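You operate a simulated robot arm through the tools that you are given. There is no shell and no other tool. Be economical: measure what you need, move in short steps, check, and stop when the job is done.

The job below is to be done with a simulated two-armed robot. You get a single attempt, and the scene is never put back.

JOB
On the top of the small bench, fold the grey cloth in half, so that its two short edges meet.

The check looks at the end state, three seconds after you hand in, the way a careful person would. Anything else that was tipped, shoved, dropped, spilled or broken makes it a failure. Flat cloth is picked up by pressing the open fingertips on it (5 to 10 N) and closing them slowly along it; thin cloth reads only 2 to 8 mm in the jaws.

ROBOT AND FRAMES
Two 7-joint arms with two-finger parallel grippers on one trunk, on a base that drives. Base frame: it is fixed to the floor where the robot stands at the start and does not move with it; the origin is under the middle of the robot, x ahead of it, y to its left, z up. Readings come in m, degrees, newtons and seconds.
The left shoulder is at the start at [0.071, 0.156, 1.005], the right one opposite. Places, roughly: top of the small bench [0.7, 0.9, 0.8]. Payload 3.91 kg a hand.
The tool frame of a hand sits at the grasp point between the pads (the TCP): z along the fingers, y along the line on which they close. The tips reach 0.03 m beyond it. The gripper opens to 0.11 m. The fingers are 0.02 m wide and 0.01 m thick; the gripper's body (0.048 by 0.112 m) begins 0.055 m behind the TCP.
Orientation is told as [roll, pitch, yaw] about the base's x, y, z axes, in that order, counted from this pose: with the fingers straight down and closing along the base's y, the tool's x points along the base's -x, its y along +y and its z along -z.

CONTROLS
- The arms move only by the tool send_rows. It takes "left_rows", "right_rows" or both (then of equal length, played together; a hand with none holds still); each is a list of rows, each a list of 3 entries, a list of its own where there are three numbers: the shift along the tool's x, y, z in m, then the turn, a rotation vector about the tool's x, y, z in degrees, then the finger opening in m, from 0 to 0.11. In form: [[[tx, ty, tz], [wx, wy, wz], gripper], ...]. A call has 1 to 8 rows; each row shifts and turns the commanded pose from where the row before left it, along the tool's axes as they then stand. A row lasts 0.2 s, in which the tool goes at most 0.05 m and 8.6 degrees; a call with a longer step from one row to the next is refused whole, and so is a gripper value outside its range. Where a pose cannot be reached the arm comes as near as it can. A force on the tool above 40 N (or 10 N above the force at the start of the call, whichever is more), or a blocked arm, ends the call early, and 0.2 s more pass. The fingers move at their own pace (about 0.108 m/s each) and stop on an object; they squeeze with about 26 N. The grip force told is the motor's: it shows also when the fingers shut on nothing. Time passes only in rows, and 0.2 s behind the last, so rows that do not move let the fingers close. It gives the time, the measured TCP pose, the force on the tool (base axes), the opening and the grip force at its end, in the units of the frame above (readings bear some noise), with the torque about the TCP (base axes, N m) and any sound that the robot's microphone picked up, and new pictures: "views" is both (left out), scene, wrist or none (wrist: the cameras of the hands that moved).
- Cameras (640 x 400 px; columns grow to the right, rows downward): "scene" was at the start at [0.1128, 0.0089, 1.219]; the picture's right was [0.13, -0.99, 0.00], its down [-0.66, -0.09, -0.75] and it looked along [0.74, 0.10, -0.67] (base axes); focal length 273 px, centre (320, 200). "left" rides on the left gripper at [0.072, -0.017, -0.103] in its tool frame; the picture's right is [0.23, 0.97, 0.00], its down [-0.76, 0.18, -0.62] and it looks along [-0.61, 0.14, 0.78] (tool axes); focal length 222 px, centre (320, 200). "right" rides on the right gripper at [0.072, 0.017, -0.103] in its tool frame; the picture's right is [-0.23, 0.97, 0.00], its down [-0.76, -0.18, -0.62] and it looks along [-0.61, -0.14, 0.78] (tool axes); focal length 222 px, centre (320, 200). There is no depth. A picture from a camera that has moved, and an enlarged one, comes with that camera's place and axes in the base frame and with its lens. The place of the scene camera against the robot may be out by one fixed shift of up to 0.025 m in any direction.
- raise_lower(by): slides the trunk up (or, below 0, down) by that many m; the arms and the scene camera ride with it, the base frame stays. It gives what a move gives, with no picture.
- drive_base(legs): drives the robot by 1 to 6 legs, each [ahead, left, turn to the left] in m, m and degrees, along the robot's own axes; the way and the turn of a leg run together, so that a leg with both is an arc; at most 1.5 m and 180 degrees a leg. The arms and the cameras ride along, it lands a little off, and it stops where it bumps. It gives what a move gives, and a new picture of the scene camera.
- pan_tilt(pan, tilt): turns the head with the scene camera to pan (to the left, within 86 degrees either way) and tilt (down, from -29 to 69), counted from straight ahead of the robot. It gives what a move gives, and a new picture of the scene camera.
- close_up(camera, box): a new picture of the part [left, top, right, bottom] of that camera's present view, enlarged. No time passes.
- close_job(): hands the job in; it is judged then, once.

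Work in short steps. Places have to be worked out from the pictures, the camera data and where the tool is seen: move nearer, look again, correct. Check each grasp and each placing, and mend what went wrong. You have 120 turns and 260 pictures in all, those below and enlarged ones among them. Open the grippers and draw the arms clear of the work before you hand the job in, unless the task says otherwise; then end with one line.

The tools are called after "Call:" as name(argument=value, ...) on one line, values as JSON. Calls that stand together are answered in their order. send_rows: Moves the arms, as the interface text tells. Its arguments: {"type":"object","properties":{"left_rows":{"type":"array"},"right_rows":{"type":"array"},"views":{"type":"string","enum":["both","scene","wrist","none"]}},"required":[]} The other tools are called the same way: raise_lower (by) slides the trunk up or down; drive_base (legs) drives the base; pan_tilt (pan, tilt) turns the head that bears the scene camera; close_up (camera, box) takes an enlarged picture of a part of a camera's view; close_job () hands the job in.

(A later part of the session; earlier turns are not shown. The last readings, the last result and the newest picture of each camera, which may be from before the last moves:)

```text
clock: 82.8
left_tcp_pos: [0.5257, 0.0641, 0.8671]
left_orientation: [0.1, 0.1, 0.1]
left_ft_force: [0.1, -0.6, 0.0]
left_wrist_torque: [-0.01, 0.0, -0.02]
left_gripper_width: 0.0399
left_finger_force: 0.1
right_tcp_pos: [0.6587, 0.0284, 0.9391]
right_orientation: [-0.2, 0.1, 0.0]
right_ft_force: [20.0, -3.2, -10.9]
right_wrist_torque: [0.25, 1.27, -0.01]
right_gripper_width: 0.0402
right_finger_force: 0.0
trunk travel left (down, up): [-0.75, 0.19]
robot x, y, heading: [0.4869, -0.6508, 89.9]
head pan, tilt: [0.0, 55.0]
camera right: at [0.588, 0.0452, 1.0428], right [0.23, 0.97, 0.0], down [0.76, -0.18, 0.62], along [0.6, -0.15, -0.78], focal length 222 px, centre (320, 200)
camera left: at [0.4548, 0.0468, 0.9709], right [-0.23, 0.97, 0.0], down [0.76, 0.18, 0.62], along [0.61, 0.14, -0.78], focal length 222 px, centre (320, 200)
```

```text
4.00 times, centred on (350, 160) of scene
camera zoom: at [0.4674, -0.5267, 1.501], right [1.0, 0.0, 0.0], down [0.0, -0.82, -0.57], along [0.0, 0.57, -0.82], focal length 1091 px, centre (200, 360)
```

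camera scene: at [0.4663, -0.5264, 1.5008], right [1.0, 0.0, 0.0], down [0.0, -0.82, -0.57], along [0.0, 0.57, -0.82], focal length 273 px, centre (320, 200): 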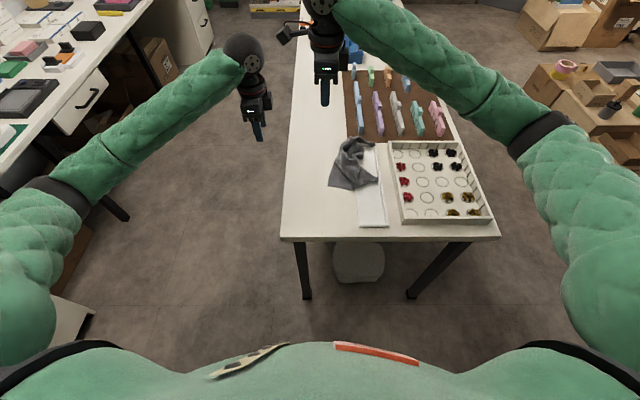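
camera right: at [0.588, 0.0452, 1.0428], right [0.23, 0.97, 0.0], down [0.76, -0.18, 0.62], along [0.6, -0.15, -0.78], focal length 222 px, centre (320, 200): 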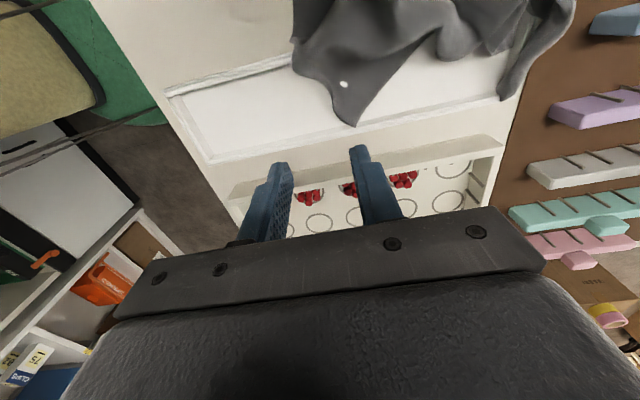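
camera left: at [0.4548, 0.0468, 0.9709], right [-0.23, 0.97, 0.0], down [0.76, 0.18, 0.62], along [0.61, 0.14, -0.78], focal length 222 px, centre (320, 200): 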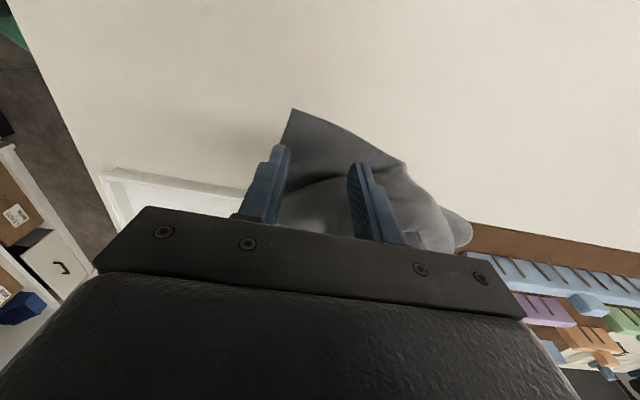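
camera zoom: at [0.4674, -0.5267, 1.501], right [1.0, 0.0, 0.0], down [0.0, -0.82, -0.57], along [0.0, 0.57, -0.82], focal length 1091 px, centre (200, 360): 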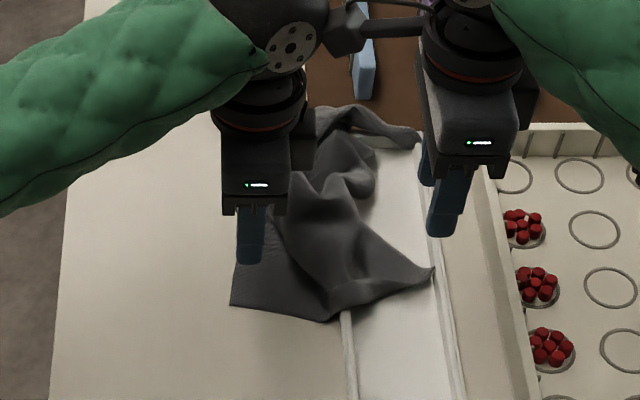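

The right hand's camera pod is touching the left wrist (20 N side force). I'll raise the right hand away and turn it back to yaw 90, so the pod faces the robot and the hands can work side by side.

Call:
send_rows(right_rows=[[[-0.02, 0, -0.02], [0, 0, 0], 0.04], [[-0.02, 0, -0.02], [0, 0, -8.5], 0.04], [[0, 0, -0.02], [0, 0, -8.5], 0.04], [[0, 0, -0.02], [0, 0, -8.5], 0.04], [[0, 0, 0], [0, 0, -8.5], 0.04], [[0, 0, 0], [0, 0, -8.5], 0.04], [[0, 0, 0], [0, 0, -8.5], 0.04], [[0, 0, 0], [0, 0, -8.5], 0.04]], views="none")

Call:
send_rows(right_rows=[[[0, 0, 0], [0, 0, -8.5], 0.04], [[0, 0, 0], [0, 0, -8.5], 0.04], [[0, 0, 0], [0, 0, -8.5], 0.04], [[0, 0, 0], [0, 0, -5], 0.04], [[0, 0, 0], [0, 0, 0], 0.04]], left_rows=[[[0, 0, 0.01], [0, 0, 0], 0.04], [[0, 0, 0.015], [0, 0, 0], 0.04], [[0, 0, 0.015], [0, 0, 0], 0.04], [[0, 0, 0.01], [0, 0, 0], 0.04], [[0, 0, 0], [0, 0, 0], 0.04]], views="wrist")

Call:
close_up(camera="left", box=[160, 60, 480, 260])

```text
clock: 84.6
left_tcp_pos: [0.5275, 0.061, 0.8652]
left_orientation: [0.0, 0.0, -0.1]
left_ft_force: [0.5, -0.6, 0.3]
left_wrist_torque: [0.01, 0.02, 0.04]
left_gripper_width: 0.04
left_finger_force: 0.0
right_tcp_pos: [0.6984, 0.0281, 1.0194]
right_orientation: [0.3, 0.4, 59.7]
right_ft_force: [-0.2, 0.1, 0.2]
right_wrist_torque: [-0.03, 0.05, -0.02]
right_gripper_width: 0.04
right_finger_force: 0.1
trunk travel left (down, up): [-0.75, 0.19]
robot x, y, heading: [0.4859, -0.6475, 90.0]
head pan, tilt: [0.0, 55.0]
```

```text
clock: 85.8
left_tcp_pos: [0.5273, 0.0626, 0.816]
left_orientation: [0.1, 0.0, -0.1]
left_ft_force: [-0.1, 0.7, 0.7]
left_wrist_torque: [-0.01, 0.0, 0.02]
left_gripper_width: 0.0397
left_finger_force: 0.1
right_tcp_pos: [0.698, 0.0273, 1.0194]
right_orientation: [0.2, 0.1, 90.1]
right_ft_force: [0.0, 0.0, -0.4]
right_wrist_torque: [0.07, 0.0, 0.02]
right_gripper_width: 0.0399
right_finger_force: 0.1
trunk travel left (down, up): [-0.75, 0.19]
robot x, y, heading: [0.4791, -0.6452, 90.1]
head pan, tilt: [0.0, 55.0]
camera right: at [0.682, -0.0449, 1.1238], right [-0.97, 0.23, 0.0], down [0.18, 0.76, 0.62], along [0.14, 0.61, -0.78], focal length 222 px, centre (320, 200)
camera left: at [0.4548, 0.0455, 0.9205], right [-0.23, 0.97, 0.0], down [0.76, 0.18, 0.62], along [0.61, 0.14, -0.78], focal length 222 px, centre (320, 200)
```

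right: 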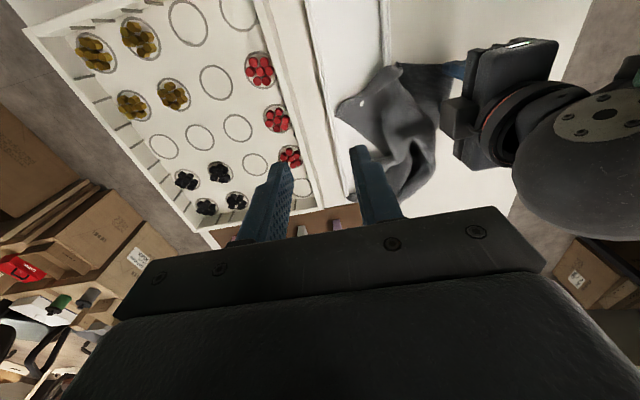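
left: 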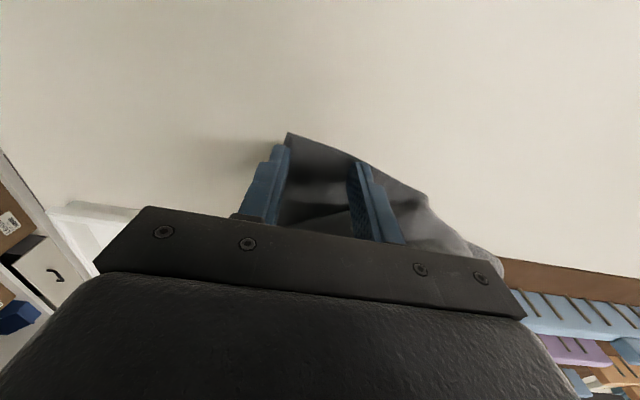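

```text
2.00 times, centred on (320, 160) of left
camera zoom: at [0.4548, 0.0455, 0.9205], right [-0.23, 0.97, 0.0], down [0.76, 0.18, 0.62], along [0.61, 0.14, -0.78], focal length 444 px, centre (320, 280)
```

zoom: 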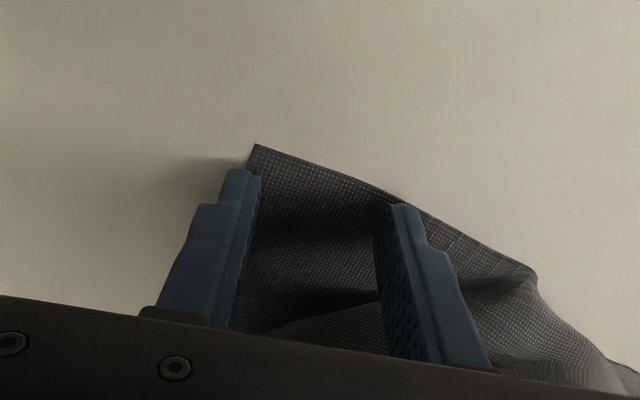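

The left fingers straddle the NL corner nicely. I'll press and close slowly.

Call:
send_rows(left_rows=[[[0, 0, 0.003], [0, 0, 0], 0.04], [[0, 0, 0.0018], [0, 0, 0], 0.04], [[0, 0, 0], [0, 0, 0], 0.033], [[0, 0, 0], [0, 0, 0], 0.026], [[0, 0, 0], [0, 0, 0], 0.018], [[0, 0, 0], [0, 0, 0], 0.01], [[0, 0, 0], [0, 0, 0], 0.0], [[0, 0, 0], [0, 0, 0], 0.0]], views="none")

Call:
close_up(camera="left", box=[160, 60, 480, 260])

Call:
close_up(camera="right", box=[280, 20, 500, 220])

```text
clock: 87.6
left_tcp_pos: [0.5258, 0.0618, 0.8113]
left_orientation: [0.1, 0.0, -0.1]
left_ft_force: [-0.1, -0.6, 9.1]
left_wrist_torque: [0.02, -0.01, -0.04]
left_gripper_width: 0.002
left_finger_force: 26.0
right_tcp_pos: [0.6975, 0.0273, 1.0202]
right_orientation: [0.3, 0.1, 89.9]
right_ft_force: [-0.2, 0.3, -0.2]
right_wrist_torque: [0.02, 0.02, 0.03]
right_gripper_width: 0.0399
right_finger_force: 0.0
trunk travel left (down, up): [-0.75, 0.19]
robot x, y, heading: [0.4866, -0.6463, 89.8]
head pan, tilt: [0.0, 55.0]
```

```text
2.00 times, centred on (320, 160) of left
camera zoom: at [0.455, 0.0455, 0.9159], right [-0.23, 0.97, 0.0], down [0.76, 0.18, 0.62], along [0.61, 0.14, -0.78], focal length 444 px, centre (320, 280)
```

zoom: 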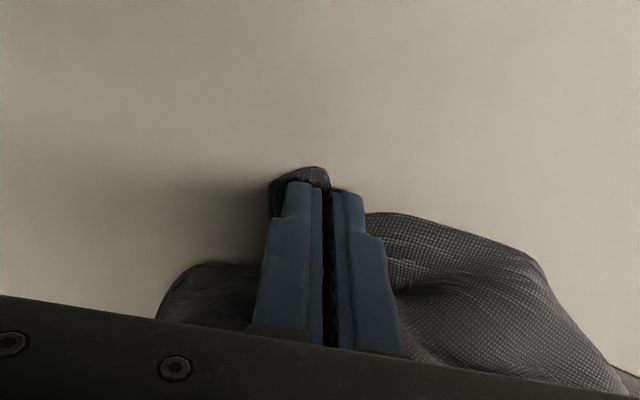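

```text
2.00 times, centred on (390, 120) of right
camera zoom: at [0.6818, -0.0454, 1.1242], right [-0.97, 0.23, 0.0], down [0.18, 0.76, 0.62], along [0.14, 0.61, -0.78], focal length 444 px, centre (180, 360)
```

zoom: 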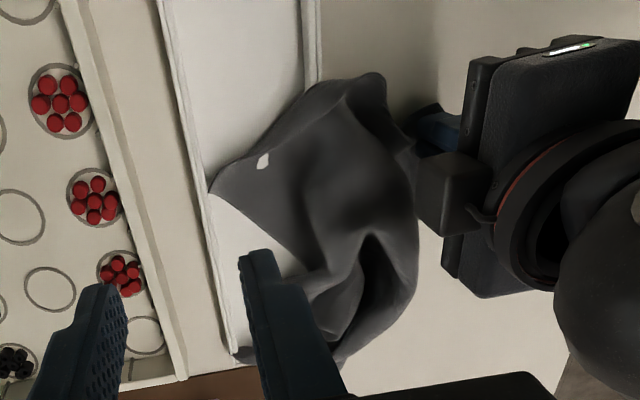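

The left hand has a good bunch grip on NL. NR sits at ≈(.684,.063) against the tray's right wall. I'll bring the right hand over (.660,.070) with fingers at 0.026, staying clear of the left wrist.

Call:
send_rows(right_rows=[[[-0.01, 0.0, 0.02], [0, 0, 0], 0.026], [[-0.011, 0.008, 0.03], [0, 0, 0], 0.026], [[-0.011, 0.01, 0.03], [0, 0, 0], 0.026], [[-0.011, 0.01, 0.03], [0, 0, 0], 0.026], [[0, 0.01, 0.03], [0, 0, 0], 0.026], [[0, 0, 0.015], [0, 0, 0], 0.026], [[0, 0, 0], [0, 0, 0], 0.026]], views="none")

Call:
close_up(camera="right", box=[200, 20, 440, 240])

Call:
close_up(camera="scene", box=[310, 120, 400, 200])

```text
clock: 89.2
left_tcp_pos: [0.5278, 0.0624, 0.8109]
left_orientation: [0.2, 0.0, -0.1]
left_ft_force: [-0.2, 0.4, 9.8]
left_wrist_torque: [-0.01, -0.07, -0.04]
left_gripper_width: 0.002
left_finger_force: 25.8
right_tcp_pos: [0.659, 0.0709, 0.8666]
right_orientation: [0.3, 0.0, 90.1]
right_ft_force: [-0.8, -0.5, -0.4]
right_wrist_torque: [0.01, -0.01, 0.02]
right_gripper_width: 0.0259
right_finger_force: 0.0
trunk travel left (down, up): [-0.75, 0.19]
robot x, y, heading: [0.488, -0.6466, 89.9]
head pan, tilt: [0.0, 55.0]
```

```text
1.82 times, centred on (320, 130) of right
camera zoom: at [0.6431, -0.0022, 0.9696], right [-0.97, 0.23, 0.0], down [0.18, 0.76, 0.62], along [0.14, 0.61, -0.78], focal length 404 px, centre (320, 327)
```

zoom: 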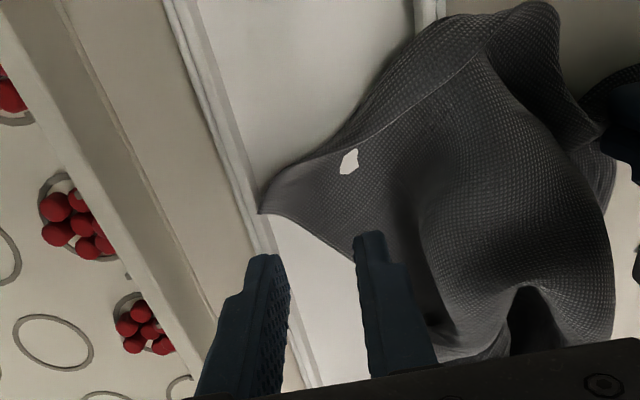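

```text
5.00 times, centred on (355, 160) of scene
camera zoom: at [0.4661, -0.5279, 1.501], right [1.0, 0.0, 0.0], down [0.0, -0.82, -0.57], along [0.0, 0.57, -0.82], focal length 1364 px, centre (145, 400)
```

zoom: 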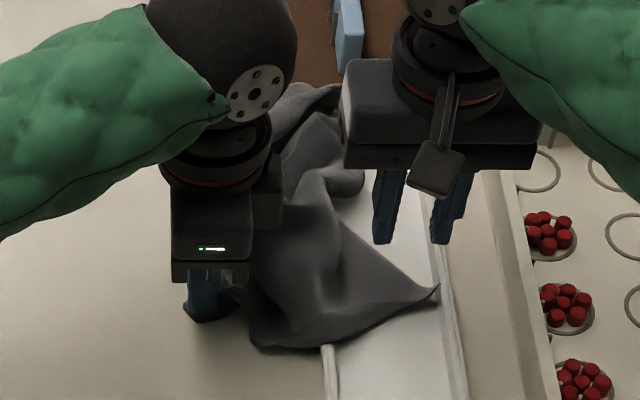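

The fingers will land on the NR corner area. I'll lower to near contact.

Call:
send_rows(right_rows=[[[0, 0, 0.015], [0, 0, 0], 0.026], [[0, 0, 0.015], [0, 0, 0], 0.026], [[0, 0, 0.01], [0, 0, 0], 0.026], [[0, 0, 0.005], [0, 0, 0], 0.026], [[0, 0, 0.002], [0, 0, 0], 0.026], [[0, 0, 0], [0, 0, 0], 0.026]], views="none")

Call:
close_up(camera="right", box=[200, 20, 440, 240])

```text
clock: 90.6
left_tcp_pos: [0.5273, 0.0616, 0.8115]
left_orientation: [0.1, 0.0, 0.0]
left_ft_force: [0.5, 1.0, 12.0]
left_wrist_torque: [0.03, -0.08, 0.01]
left_gripper_width: 0.002
left_finger_force: 26.7
right_tcp_pos: [0.6586, 0.0704, 0.8199]
right_orientation: [0.3, 0.1, 90.0]
right_ft_force: [0.8, 0.7, -0.4]
right_wrist_torque: [-0.01, -0.01, 0.01]
right_gripper_width: 0.0261
right_finger_force: 0.0
trunk travel left (down, up): [-0.75, 0.19]
robot x, y, heading: [0.4882, -0.6477, 89.9]
head pan, tilt: [0.0, 55.0]
```

```text
1.82 times, centred on (320, 130) of right
camera zoom: at [0.6424, -0.0022, 0.9228], right [-0.97, 0.23, 0.0], down [0.18, 0.76, 0.62], along [0.14, 0.61, -0.78], focal length 404 px, centre (320, 327)
```

zoom: 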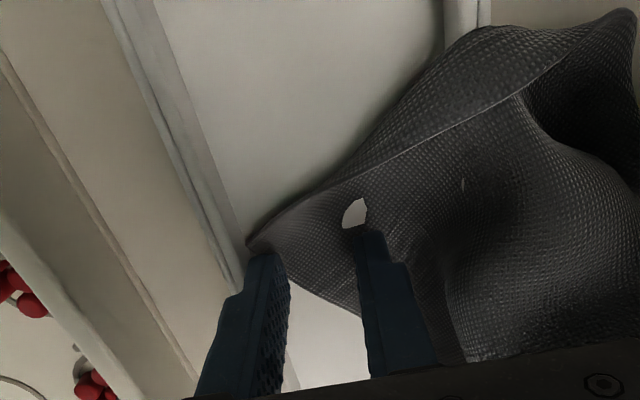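

Right on the corner. I'll press lightly.

Call:
send_rows(right_rows=[[[0, 0, 0.0015], [0, 0, 0], 0.026], [[0, 0, 0.001], [0, 0, 0], 0.026], [[0, 0, 0.001], [0, 0, 0], 0.026], [[0, 0, 0], [0, 0, 0], 0.026]], views="none")

```text
clock: 91.6
left_tcp_pos: [0.5264, 0.0627, 0.8118]
left_orientation: [0.2, -0.1, -0.1]
left_ft_force: [0.8, 2.1, 8.5]
left_wrist_torque: [0.04, -0.09, 0.02]
left_gripper_width: 0.0019
left_finger_force: 25.6
right_tcp_pos: [0.6584, 0.0704, 0.8156]
right_orientation: [0.3, 0.0, 90.0]
right_ft_force: [-0.2, -0.1, 4.4]
right_wrist_torque: [-0.01, 0.0, 0.0]
right_gripper_width: 0.0257
right_finger_force: 0.0
trunk travel left (down, up): [-0.75, 0.19]
robot x, y, heading: [0.4824, -0.6503, 90.0]
head pan, tilt: [0.0, 55.0]
```

Call:
send_rows(right_rows=[[[0, 0, 0.0006], [0, 0, 0], 0.026], [[0, 0, 0], [0, 0, 0], 0.022], [[0, 0, 0], [0, 0, 0], 0.018], [[0, 0, 0], [0, 0, 0], 0.013], [[0, 0, 0], [0, 0, 0], 0.008], [[0, 0, 0], [0, 0, 0], 0.003], [[0, 0, 0], [0, 0, 0], 0.0], [[0, 0, 0], [0, 0, 0], 0.0]], views="none")

Call:
close_up(camera="right", box=[200, 20, 440, 240])

```text
clock: 93.4
left_tcp_pos: [0.526, 0.0615, 0.8133]
left_orientation: [0.1, 0.0, -0.2]
left_ft_force: [0.9, -0.2, 2.1]
left_wrist_torque: [0.01, -0.03, -0.01]
left_gripper_width: 0.0019
left_finger_force: 26.3
right_tcp_pos: [0.6593, 0.0689, 0.8161]
right_orientation: [0.3, 0.0, 90.0]
right_ft_force: [0.1, 1.8, 19.9]
right_wrist_torque: [0.08, 0.0, 0.01]
right_gripper_width: 0.0
right_finger_force: 25.9
trunk travel left (down, up): [-0.75, 0.19]
robot x, y, heading: [0.4893, -0.6518, 89.8]
head pan, tilt: [0.0, 55.0]
```

```text
1.82 times, centred on (320, 130) of right
camera zoom: at [0.6423, -0.0029, 0.92], right [-0.97, 0.23, 0.01], down [0.18, 0.76, 0.62], along [0.14, 0.61, -0.78], focal length 404 px, centre (320, 327)
```

zoom: 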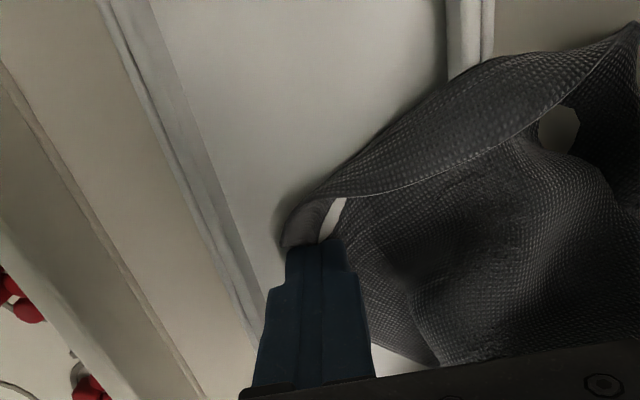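

The right missed again (0 mm). Rather than fight inside the tray, I'll clear the right hand and let the left, with its good grip on NL, slowly lift the cloth up and out to the free bench.

Call:
send_rows(right_rows=[[[0, 0, -0.003], [0, 0, 0], 0.01], [[0, 0, -0.02], [0, 0, 0], 0.02], [[0, -0.01, -0.04], [0, 0, 0], 0.04], [[0, -0.02, -0.04], [0, 0, 0], 0.05], [[0, -0.04, -0.02], [0, 0, 0], 0.05], [[0, -0.04, -0.02], [0, 0, 0], 0.05], [[0, -0.04, 0], [0, 0, 0], 0.05], [[0, 0, 0], [0, 0, 0], 0.05]], left_rows=[[[0, 0, 0], [0, 0, 0], 0.0], [[0, 0, -0.005], [0, 0, 0], 0.0], [[0, 0, -0.01], [0, 0, 0], 0.0], [[0, 0, -0.01], [0, 0, 0], 0.0], [[0, 0, -0.015], [0, 0, 0], 0.0], [[0, 0, -0.015], [0, 0, 0], 0.0], [[0, 0, -0.015], [0, 0, 0], 0.0], [[0, 0, -0.015], [0, 0, 0], 0.0]], views="none")

Call:
send_rows(left_rows=[[[0, 0.005, -0.015], [0, 0, 0], 0.0], [[0, 0.005, -0.015], [0, 0, 0], 0.0], [[0, 0.005, -0.015], [0, 0, 0], 0.0], [[0, 0.005, -0.015], [0, 0, 0], 0.0], [[0, 0.005, -0.015], [0, 0, 0], 0.0], [[0, 0.005, -0.015], [0, 0, 0], 0.0]], views="scene")

Call:
close_up(camera="scene", box=[290, 60, 430, 220])

```text
clock: 95.2
left_tcp_pos: [0.5261, 0.0617, 0.8963]
left_orientation: [0.0, 0.0, 0.0]
left_ft_force: [0.3, 0.3, 0.6]
left_wrist_torque: [-0.02, 0.0, -0.03]
left_gripper_width: 0.0017
left_finger_force: 26.3
right_tcp_pos: [0.81, 0.0696, 0.9556]
right_orientation: [0.3, 0.1, 90.0]
right_ft_force: [0.6, -0.1, -0.4]
right_wrist_torque: [0.01, 0.02, -0.01]
right_gripper_width: 0.0502
right_finger_force: 0.1
trunk travel left (down, up): [-0.75, 0.19]
robot x, y, heading: [0.487, -0.6468, 90.1]
head pan, tilt: [0.0, 55.0]
```

```text
clock: 96.6
left_tcp_pos: [0.5276, 0.0931, 0.9863]
left_orientation: [0.0, -0.1, -0.1]
left_ft_force: [1.5, -0.1, -0.3]
left_wrist_torque: [-0.02, -0.01, -0.02]
left_gripper_width: 0.0022
left_finger_force: 26.1
right_tcp_pos: [0.8096, 0.0704, 0.9565]
right_orientation: [0.3, 0.1, 90.1]
right_ft_force: [-0.6, -0.2, -0.5]
right_wrist_torque: [0.01, 0.01, -0.04]
right_gripper_width: 0.0502
right_finger_force: 0.1
trunk travel left (down, up): [-0.75, 0.19]
robot x, y, heading: [0.4861, -0.6487, 89.9]
head pan, tilt: [0.0, 55.0]
camera scene: at [0.4664, -0.5271, 1.5008], right [1.0, 0.0, 0.0], down [0.0, -0.82, -0.57], along [0.0, 0.57, -0.82], focal length 273 px, centre (320, 200)
```

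scene: 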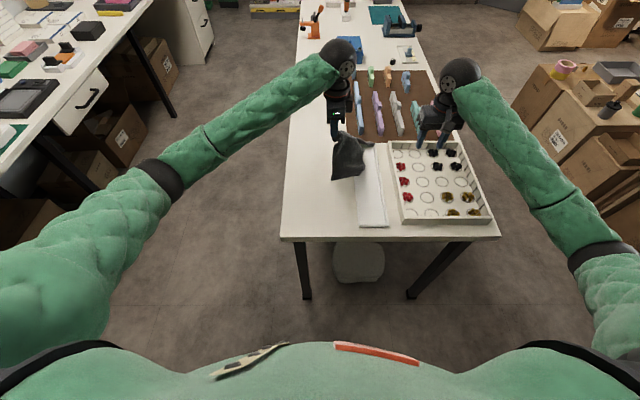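

```text
2.50 times, centred on (360, 140) of scene
camera zoom: at [0.4664, -0.5271, 1.5008], right [1.0, 0.0, 0.0], down [0.0, -0.82, -0.57], along [0.0, 0.57, -0.82], focal length 682 px, centre (220, 350)
```

zoom: 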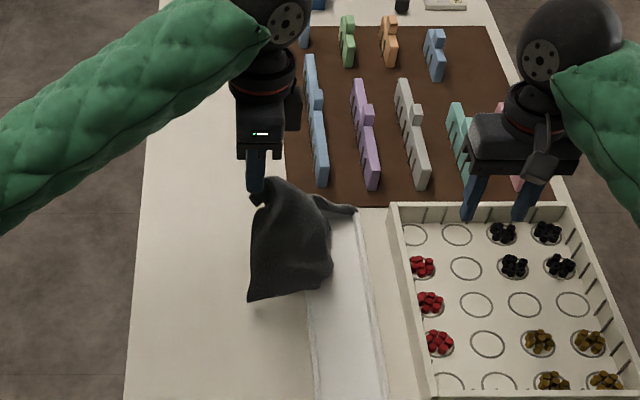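

Holding well (2.2 mm). The FL corner is still draped on the tray's far right wall, so I'll lift further, slowly, towards +y and +x so it pulls upwards.

Call:
send_rows(left_rows=[[[-0.008, 0.01, -0.015], [0, 0, 0], 0.0], [[-0.008, 0.01, -0.015], [0, 0, 0], 0.0], [[-0.008, 0.01, -0.015], [0, 0, 0], 0.0], [[-0.008, 0.01, -0.015], [0, 0, 0], 0.0], [[-0.008, 0.01, -0.015], [0, 0, 0], 0.0], [[-0.008, 0.01, -0.015], [0, 0, 0], 0.0], [[-0.008, 0, -0.015], [0, 0, 0], 0.0], [[0, 0, -0.015], [0, 0, 0], 0.0]], views="none")

Call:
close_up(camera="scene", box=[290, 40, 430, 200])

```text
clock: 98.4
left_tcp_pos: [0.5833, 0.1524, 1.1057]
left_orientation: [0.0, 0.1, -0.1]
left_ft_force: [-0.7, -0.3, -0.9]
left_wrist_torque: [-0.04, 0.0, -0.01]
left_gripper_width: 0.0015
left_finger_force: 25.9
right_tcp_pos: [0.8108, 0.0709, 0.9562]
right_orientation: [0.3, 0.1, 90.0]
right_ft_force: [-0.2, 0.6, 0.3]
right_wrist_torque: [0.01, -0.02, 0.0]
right_gripper_width: 0.0501
right_finger_force: 0.0
trunk travel left (down, up): [-0.75, 0.19]
robot x, y, heading: [0.4842, -0.645, 89.8]
head pan, tilt: [0.0, 55.0]
```

```text
2.50 times, centred on (360, 120) of scene
camera zoom: at [0.4659, -0.5272, 1.5008], right [1.0, 0.0, 0.0], down [0.0, -0.82, -0.57], along [0.0, 0.57, -0.82], focal length 682 px, centre (220, 400)
```

zoom: 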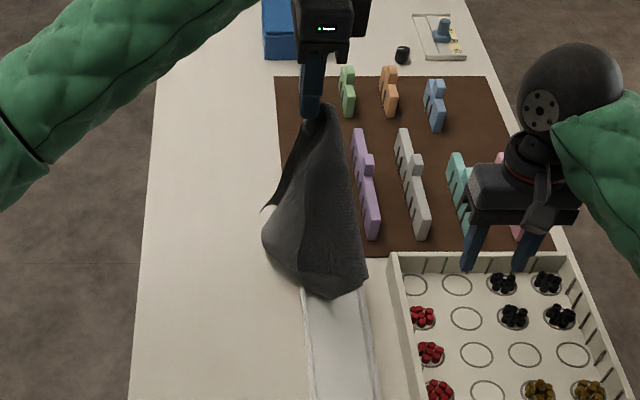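

The cloth is free of the tray and hanging from NL. I'll raise it a bit more and move to (.56,.26), just beyond the tray's end. From there I'll lay it down dragging towards the robot and -x, onto the clear strip.

Call:
send_rows(left_rows=[[[0.0, 0.005, -0.02], [0, 0, 0], 0.0], [[0.0, 0.01, -0.02], [0, 0, 0], 0.0], [[0.005, 0.02, -0.01], [0, 0, 0], 0.0], [[0.01, 0.02, 0], [0, 0, 0], 0.0], [[0.01, 0.02, 0], [0, 0, 0], 0.0], [[0.01, 0.02, 0], [0, 0, 0], 0.0], [[0, 0, 0], [0, 0, 0], 0.0], [[0, 0, 0], [0, 0, 0], 0.0]], right_rows=[[[0, 0, -0.03], [0, 0, 0], 0.05], [[0, 0, -0.03], [0, 0, 0], 0.05], [[0, 0, -0.03], [0, 0, 0], 0.05], [[0, 0, 0], [0, 0, 0], 0.05], [[0, 0, 0], [0, 0, 0], 0.05], [[0, 0, 0], [0, 0, 0], 0.05], [[0, 0, 0], [0, 0, 0], 0.05], [[0, 0, 0], [0, 0, 0], 0.05]], views="scene")

Call:
close_up(camera="scene", box=[290, 20, 430, 200])

```text
clock: 100.2
left_tcp_pos: [0.5478, 0.2483, 1.155]
left_orientation: [0.1, 0.1, -0.1]
left_ft_force: [1.1, -3.4, -11.7]
left_wrist_torque: [-0.1, 0.18, -0.06]
left_gripper_width: 0.0016
left_finger_force: 25.8
right_tcp_pos: [0.8097, 0.071, 1.0443]
right_orientation: [0.3, 0.1, 90.0]
right_ft_force: [0.4, -0.4, 1.0]
right_wrist_torque: [-0.01, -0.02, 0.02]
right_gripper_width: 0.0503
right_finger_force: 0.0
trunk travel left (down, up): [-0.75, 0.19]
robot x, y, heading: [0.4863, -0.6479, 89.9]
head pan, tilt: [0.0, 55.0]
camera scene: at [0.4666, -0.526, 1.5007], right [1.0, 0.0, 0.0], down [0.0, -0.82, -0.57], along [0.0, 0.57, -0.82], focal length 273 px, centre (320, 200)
```

scene: 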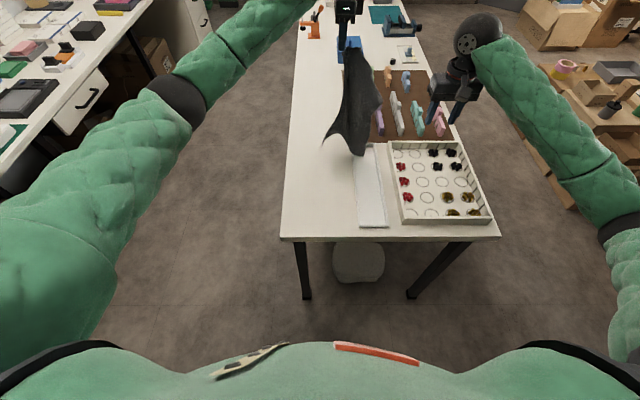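

```text
2.22 times, centred on (360, 110) of scene
camera zoom: at [0.4666, -0.526, 1.5007], right [1.0, 0.0, 0.0], down [0.0, -0.82, -0.57], along [0.0, 0.57, -0.82], focal length 606 px, centre (231, 400)
```

zoom: 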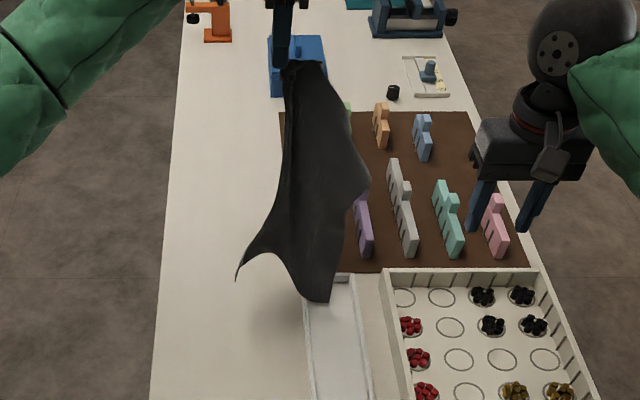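

There's 12 N of tension, and the bottom tip is still caught at the tray's wall near its far end. I'll move directly above that point and pull straight up, slowly.

Call:
send_rows(left_rows=[[[-0.012, -0.015, 0.005], [0, 0, 0], 0.0], [[-0.012, -0.015, 0], [0, 0, 0], 0.0], [[-0.015, -0.015, 0], [0, 0, 0], 0.0], [[-0.015, -0.015, 0], [0, 0, 0], 0.0], [[-0.01, 0, -0.01], [0, 0, 0], 0.0], [[0, 0, -0.01], [0, 0, 0], 0.0], [[0, 0, -0.01], [0, 0, 0], 0.0], [[0, 0, -0.01], [0, 0, 0], 0.0]], views="none")

Call:
close_up(camera="scene", box=[300, 60, 400, 200])

```text
clock: 102.0
left_tcp_pos: [0.6117, 0.1889, 1.1896]
left_orientation: [0.0, 0.1, -0.1]
left_ft_force: [-0.5, 0.5, -7.7]
left_wrist_torque: [0.0, 0.12, 0.0]
left_gripper_width: 0.0017
left_finger_force: 26.3
right_tcp_pos: [0.8102, 0.0703, 1.0434]
right_orientation: [0.3, 0.2, 90.0]
right_ft_force: [-0.2, -0.6, -0.8]
right_wrist_torque: [0.0, 0.03, -0.02]
right_gripper_width: 0.0503
right_finger_force: 0.1
trunk travel left (down, up): [-0.75, 0.19]
robot x, y, heading: [0.4911, -0.647, 90.2]
head pan, tilt: [0.0, 55.0]
```

```text
2.86 times, centred on (350, 130) of scene
camera zoom: at [0.4664, -0.5259, 1.5006], right [1.0, 0.0, 0.0], down [0.0, -0.82, -0.57], along [0.0, 0.57, -0.82], focal length 780 px, centre (234, 400)
```

zoom: 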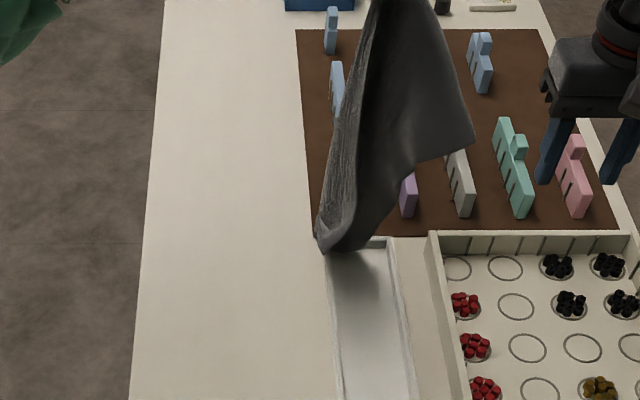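

Still snagged at the tray's far-left corner (7.7 N). I'll pull up a little more in small steps.

Call:
send_rows(left_rows=[[[0, 0.005, -0.008], [0, 0, 0], 0.0], [[0, 0.005, -0.008], [0, 0, 0], 0.0], [[-0.005, 0.005, -0.008], [0, 0, 0], 0.0], [[-0.005, 0.005, -0.008], [0, 0, 0], 0.0], [[0, 0, -0.008], [0, 0, 0], 0.0]], views="none")

Call:
close_up(camera="scene", box=[300, 60, 400, 200])

Call:
close_up(camera="scene", box=[330, 120, 380, 165])

```text
clock: 103.2
left_tcp_pos: [0.6209, 0.2074, 1.2329]
left_orientation: [-0.1, 0.0, -0.1]
left_ft_force: [-0.5, 0.1, -0.7]
left_wrist_torque: [-0.02, -0.02, -0.02]
left_gripper_width: 0.0
left_finger_force: 25.8
right_tcp_pos: [0.8095, 0.0697, 1.0445]
right_orientation: [0.3, 0.1, 90.0]
right_ft_force: [0.4, 0.0, 0.0]
right_wrist_torque: [-0.01, 0.0, -0.03]
right_gripper_width: 0.0503
right_finger_force: 0.0
trunk travel left (down, up): [-0.75, 0.19]
robot x, y, heading: [0.4886, -0.6474, 90.1]
head pan, tilt: [0.0, 55.0]
```

```text
2.86 times, centred on (350, 130) of scene
camera zoom: at [0.4661, -0.5264, 1.5009], right [1.0, 0.0, 0.0], down [0.0, -0.82, -0.57], along [0.0, 0.57, -0.82], focal length 780 px, centre (234, 400)
```

zoom: 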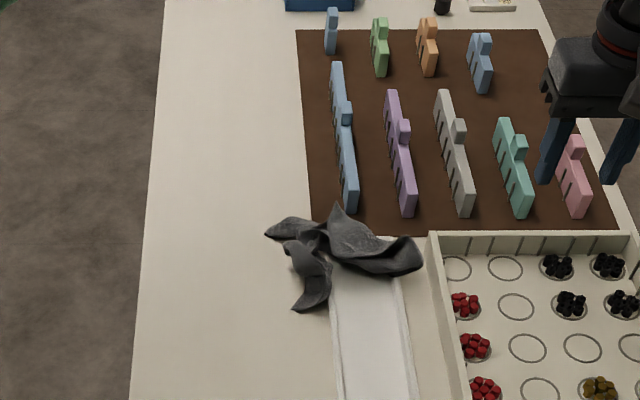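

```text
8.89 times, centred on (355, 142) of scene
camera zoom: at [0.4661, -0.5264, 1.5009], right [1.0, 0.0, 0.0], down [0.0, -0.82, -0.57], along [0.0, 0.57, -0.82], focal length 2425 px, centre (9, 711)
```

zoom: 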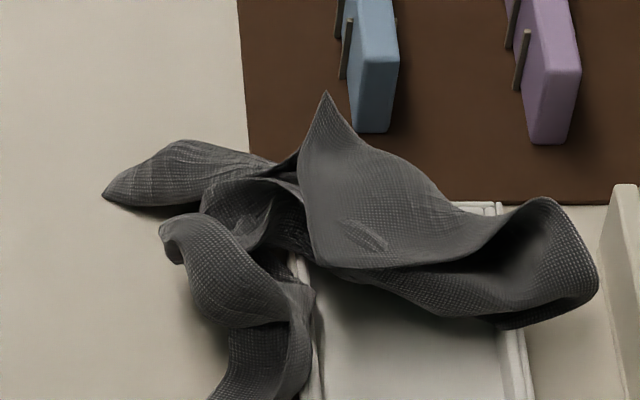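

It slipped off again and fell in a heap around the tray's far-left corner. I'll let it settle and look from nearer with the left wrist camera.

Call:
send_rows(left_rows=[[[0.03, 0, 0.02], [0, 0, 0], 0.05], [[0.03, 0, 0.03], [0, 0, 0], 0.05], [[0.03, 0, 0.03], [0, 0, 0], 0.05], [[0.03, 0, 0.03], [0, 0, 0], 0.05], [[0.03, 0, 0.03], [0, 0, 0], 0.05], [[0.03, 0, 0.03], [0, 0, 0], 0.05], [[0, 0, 0], [0, 0, 0], 0.05], [[0, 0, 0], [0, 0, 0], 0.05]], views="none")

Call:
close_up(camera="left", box=[140, 0, 460, 200])

Call:
close_up(camera="scene", box=[325, 115, 390, 175])

```text
clock: 105.0
left_tcp_pos: [0.4397, 0.2057, 1.0597]
left_orientation: [0.0, 0.0, -0.1]
left_ft_force: [0.2, 0.4, 0.1]
left_wrist_torque: [0.0, -0.01, -0.01]
left_gripper_width: 0.05
left_finger_force: 0.1
right_tcp_pos: [0.8095, 0.0705, 1.044]
right_orientation: [0.3, 0.1, 90.0]
right_ft_force: [-0.1, 0.4, 0.6]
right_wrist_torque: [-0.02, -0.01, 0.02]
right_gripper_width: 0.05
right_finger_force: 0.0
trunk travel left (down, up): [-0.75, 0.19]
robot x, y, heading: [0.4849, -0.6447, 89.9]
head pan, tilt: [0.0, 55.0]
```

```text
2.00 times, centred on (300, 100) of left
camera zoom: at [0.3677, 0.19, 1.1639], right [-0.23, 0.97, 0.0], down [0.76, 0.18, 0.62], along [0.61, 0.14, -0.78], focal length 444 px, centre (360, 400)
```

zoom: 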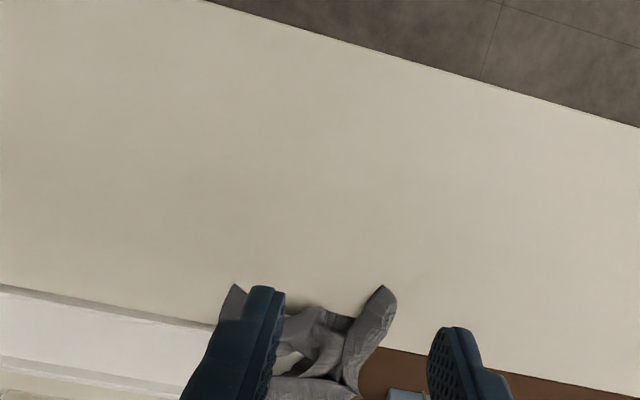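

```text
6.67 times, centred on (358, 145) of scene
camera zoom: at [0.4655, -0.527, 1.5008], right [1.0, 0.0, 0.0], down [0.0, -0.82, -0.57], along [0.0, 0.57, -0.82], focal length 1819 px, centre (70, 567)
```

zoom: 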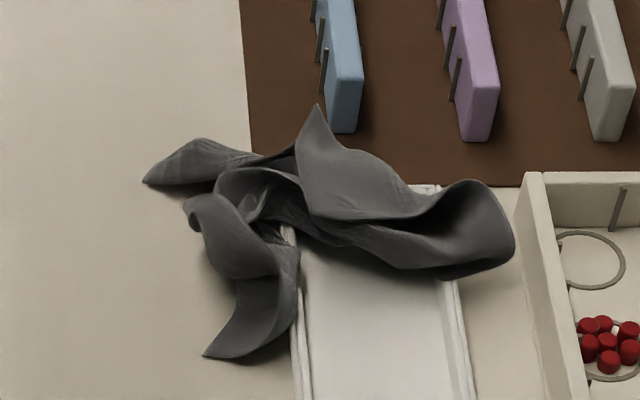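

The heap's main lump is just outside the wall at ≈(.585,.21). A wide grip there closing along y should take several layers right beside the snag. I'll bring the left hand down over it.

Call:
send_rows(left_rows=[[[-0.0205, 0.001, 0.015], [0, 0, 0], 0.09], [[-0.0205, 0.001, 0.02], [0, 0, 0], 0.09], [[-0.0205, 0.001, 0.025], [0, 0, 0], 0.09], [[-0.0205, 0.001, 0.03], [0, 0, 0], 0.09], [[-0.0205, 0.001, 0.03], [0, 0, 0], 0.09], [[-0.0205, 0.001, 0.03], [0, 0, 0], 0.09], [[-0.0205, 0.0, 0.03], [0, 0, 0], 0.09], [[0, 0, 0.02], [0, 0, 0], 0.09]], views="none")

Call:
close_up(camera="left", box=[120, 0, 520, 250])

Call:
close_up(camera="scene", box=[315, 90, 395, 180])

```text
clock: 106.8
left_tcp_pos: [0.5846, 0.2122, 0.8609]
left_orientation: [0.0, 0.0, -0.1]
left_ft_force: [0.7, -1.2, -0.4]
left_wrist_torque: [0.0, 0.0, -0.02]
left_gripper_width: 0.0903
left_finger_force: 0.1
right_tcp_pos: [0.8098, 0.0696, 1.0454]
right_orientation: [0.3, 0.0, 90.0]
right_ft_force: [-0.7, -0.3, -0.5]
right_wrist_torque: [-0.01, 0.0, 0.0]
right_gripper_width: 0.05
right_finger_force: 0.0
trunk travel left (down, up): [-0.75, 0.19]
robot x, y, heading: [0.4867, -0.6484, 90.0]
head pan, tilt: [0.0, 55.0]
```

```text
1.60 times, centred on (320, 125) of left
camera zoom: at [0.5132, 0.1956, 0.9648], right [-0.23, 0.97, 0.0], down [0.76, 0.18, 0.62], along [0.61, 0.14, -0.78], focal length 355 px, centre (320, 320)
```

zoom: 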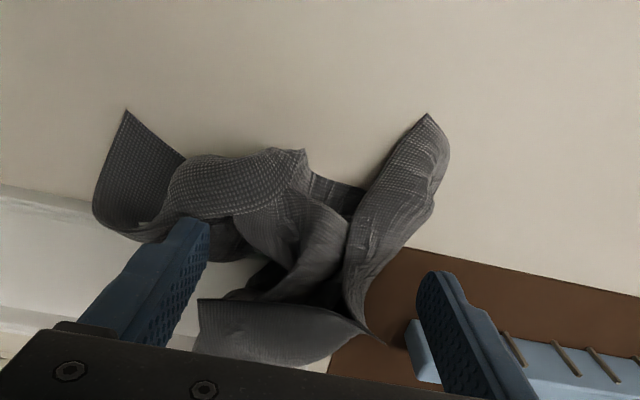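

```text
4.44 times, centred on (355, 135) of scene
camera zoom: at [0.4656, -0.5269, 1.5009], right [1.0, 0.0, 0.0], down [0.0, -0.82, -0.57], along [0.0, 0.57, -0.82], focal length 1213 px, centre (164, 489)
```

zoom: 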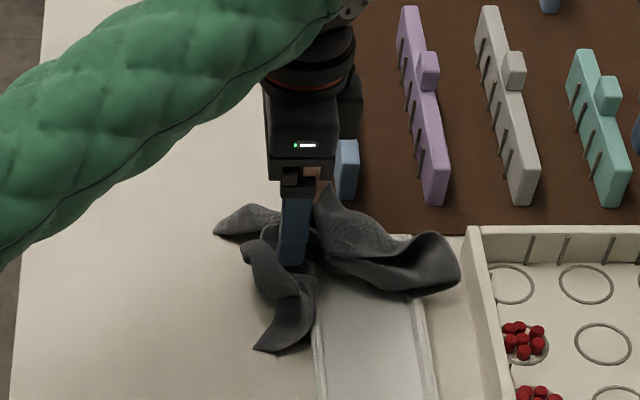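

The far finger will land clear of the blue block, and the lump is between the fingers. I'll lower to just above the table and close.

Call:
send_rows(left_rows=[[[0, 0, 0.015], [0, 0, 0], 0.09], [[0, 0, 0.015], [0, 0, 0], 0.09], [[0, 0, 0.012], [0, 0, 0], 0.09], [[0, 0, 0], [0, 0, 0], 0.07], [[0, 0, 0], [0, 0, 0], 0.05], [[0, 0, 0], [0, 0, 0], 0.03], [[0, 0, 0], [0, 0, 0], 0.01], [[0, 0, 0], [0, 0, 0], 0.0]], views="none")

Call:
close_up(camera="left", box=[120, 0, 520, 250])

```text
clock: 108.6
left_tcp_pos: [0.5845, 0.2139, 0.819]
left_orientation: [0.1, 0.0, 0.0]
left_ft_force: [-6.4, 7.4, 7.4]
left_wrist_torque: [0.14, 0.07, 0.18]
left_gripper_width: 0.0125
left_finger_force: 25.8
right_tcp_pos: [0.8091, 0.0707, 1.0451]
right_orientation: [0.3, 0.1, 90.0]
right_ft_force: [-0.3, 0.5, 0.5]
right_wrist_torque: [-0.02, 0.03, 0.02]
right_gripper_width: 0.0501
right_finger_force: 0.1
trunk travel left (down, up): [-0.75, 0.19]
robot x, y, heading: [0.491, -0.6484, 89.9]
head pan, tilt: [0.0, 55.0]
```

```text
1.60 times, centred on (320, 125) of left
camera zoom: at [0.5126, 0.1969, 0.9246], right [-0.23, 0.97, 0.0], down [0.76, 0.18, 0.62], along [0.61, 0.14, -0.78], focal length 355 px, centre (320, 320)
```

zoom: 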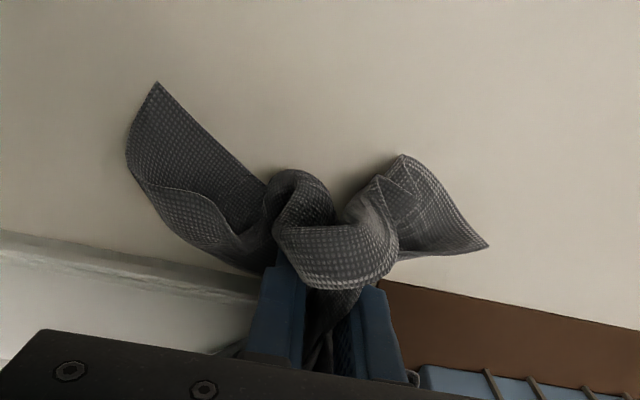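

A 12.5 mm multi-layer grip. I'll lift straight up slowly.

Call:
send_rows(left_rows=[[[0, 0, -0.008], [0, 0, 0], 0.0], [[0, 0, -0.01], [0, 0, 0], 0.0], [[0, 0, -0.01], [0, 0, 0], 0.0], [[0, 0, -0.012], [0, 0, 0], 0.0], [[0, 0, -0.015], [0, 0, 0], 0.0], [[0, 0, -0.015], [0, 0, 0], 0.0], [[0, 0, -0.015], [0, 0, 0], 0.0], [[0, 0, -0.015], [0, 0, 0], 0.0]], views="none")

Call:
close_up(camera="scene", box=[315, 90, 395, 180])

Call:
close_up(camera="left", box=[120, 0, 520, 250])

```text
clock: 110.4
left_tcp_pos: [0.5866, 0.2144, 0.9169]
left_orientation: [0.1, 0.1, -0.1]
left_ft_force: [1.7, -0.9, -10.1]
left_wrist_torque: [-0.03, 0.01, 0.01]
left_gripper_width: 0.0066
left_finger_force: 25.9
right_tcp_pos: [0.8101, 0.0704, 1.0431]
right_orientation: [0.3, 0.1, 90.0]
right_ft_force: [-0.6, 0.8, -0.2]
right_wrist_torque: [-0.04, 0.04, 0.02]
right_gripper_width: 0.05
right_finger_force: 0.2
trunk travel left (down, up): [-0.75, 0.19]
robot x, y, heading: [0.4869, -0.6472, 90.4]
head pan, tilt: [0.0, 55.0]
```

```text
4.44 times, centred on (355, 135) of scene
camera zoom: at [0.4667, -0.5259, 1.5006], right [1.0, 0.0, 0.0], down [0.0, -0.82, -0.57], along [0.0, 0.57, -0.82], focal length 1213 px, centre (164, 489)
```

zoom: 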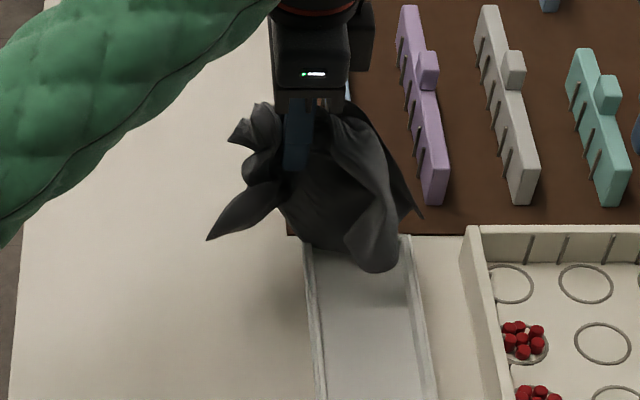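

```text
1.60 times, centred on (320, 125) of left
camera zoom: at [0.5145, 0.1976, 1.0212], right [-0.23, 0.97, 0.0], down [0.76, 0.18, 0.62], along [0.61, 0.14, -0.78], focal length 355 px, centre (320, 320)
```

zoom: 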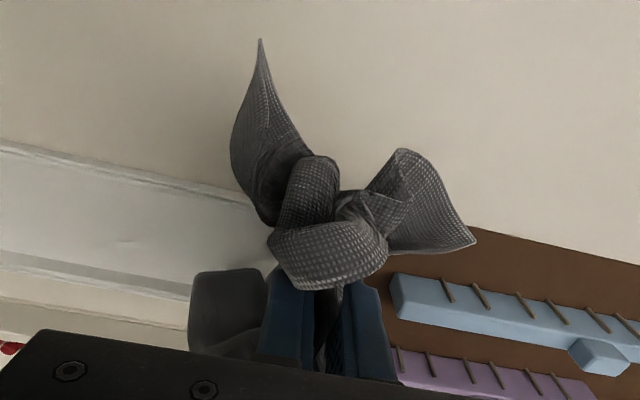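

Tray nearly clear, but there's still 10 N of downward pull. I'll continue slowly upward.

Call:
send_rows(left_rows=[[[0, 0, -0.005], [0, 0, 0], 0.0], [[0, 0, -0.005], [0, 0, 0], 0.0], [[0, 0, -0.005], [0, 0, 0], 0.0], [[0, 0, -0.005], [0, 0, 0], 0.0], [[0, 0, 0], [0, 0, 0], 0.0]], views="none")

Call:
close_up(camera="scene", box=[315, 80, 395, 170])

```text
clock: 111.6
left_tcp_pos: [0.5855, 0.2144, 0.9382]
left_orientation: [0.0, 0.2, 0.0]
left_ft_force: [3.1, -0.5, -15.1]
left_wrist_torque: [0.04, -0.17, 0.04]
left_gripper_width: 0.0065
left_finger_force: 25.7
right_tcp_pos: [0.8096, 0.0723, 1.0439]
right_orientation: [0.3, 0.3, 89.9]
right_ft_force: [-0.2, 0.1, -0.2]
right_wrist_torque: [0.0, -0.04, 0.01]
right_gripper_width: 0.05
right_finger_force: 0.0
trunk travel left (down, up): [-0.75, 0.19]
robot x, y, heading: [0.4854, -0.6478, 90.0]
head pan, tilt: [0.0, 55.0]
```

```text
4.44 times, centred on (355, 125) of scene
camera zoom: at [0.4667, -0.5255, 1.5006], right [1.0, 0.0, 0.0], down [0.0, -0.82, -0.57], along [0.0, 0.57, -0.82], focal length 1213 px, centre (164, 533)
```

zoom: 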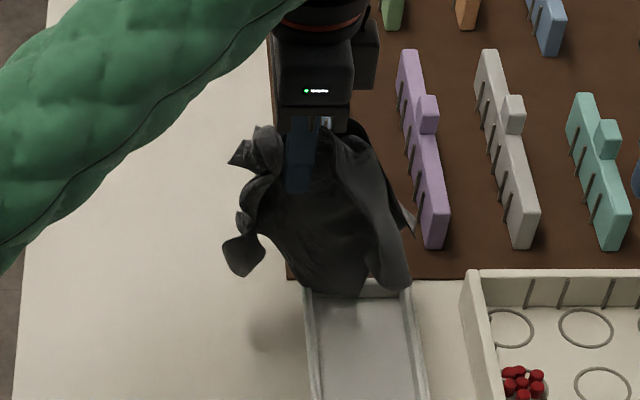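

The pull leans to +x, so the snag is at the tray's far end wall around x≈.63. I'll move directly above it and pull up gently.

Call:
send_rows(left_rows=[[[-0.012, 0, 0], [0, 0, 0], 0.0], [[-0.012, 0, 0], [0, 0, 0], 0.0], [[-0.012, 0, 0], [0, 0, 0], 0.0], [[-0.004, 0, -0.006], [0, 0, 0], 0.0], [[0, 0, -0.006], [0, 0, 0], 0.0], [[0, 0, -0.006], [0, 0, 0], 0.0], [[0, 0, 0], [0, 0, 0], 0.0]], views="none")

Call:
close_up(camera="scene", box=[315, 80, 395, 170])

Call:
close_up(camera="right", box=[320, 0, 640, 260])

```text
clock: 113.2
left_tcp_pos: [0.626, 0.2133, 0.9563]
left_orientation: [0.0, 0.1, -0.2]
left_ft_force: [-1.0, -0.2, -5.0]
left_wrist_torque: [0.01, 0.09, 0.02]
left_gripper_width: 0.0065
left_finger_force: 26.0
right_tcp_pos: [0.81, 0.0695, 1.046]
right_orientation: [0.3, 0.1, 90.0]
right_ft_force: [-0.9, 0.6, 0.0]
right_wrist_torque: [0.01, 0.0, -0.03]
right_gripper_width: 0.0503
right_finger_force: 0.0
trunk travel left (down, up): [-0.75, 0.19]
robot x, y, heading: [0.4859, -0.6485, 89.9]
head pan, tilt: [0.0, 55.0]
```

```text
4.44 times, centred on (355, 125) of scene
camera zoom: at [0.4662, -0.5269, 1.5008], right [1.0, 0.0, 0.0], down [0.0, -0.82, -0.57], along [0.0, 0.57, -0.82], focal length 1213 px, centre (164, 533)
```

zoom: 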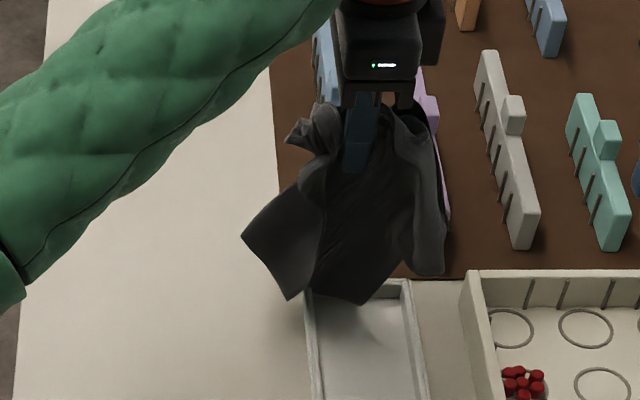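

```text
1.54 times, centred on (480, 130) of right
camera zoom: at [0.7929, -0.0026, 1.1487], right [-0.97, 0.23, 0.0], down [0.18, 0.76, 0.62], along [0.14, 0.61, -0.78], focal length 342 px, centre (74, 308)
```

zoom: 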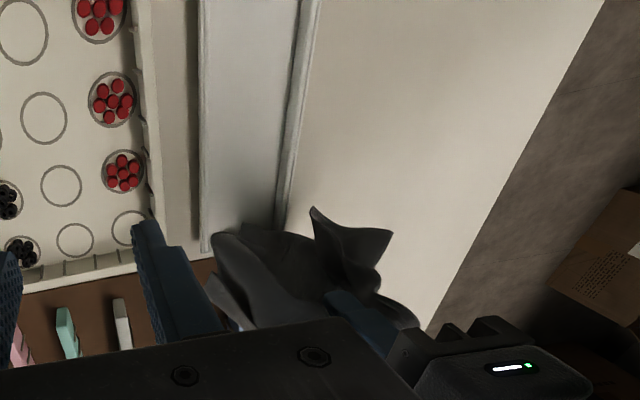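

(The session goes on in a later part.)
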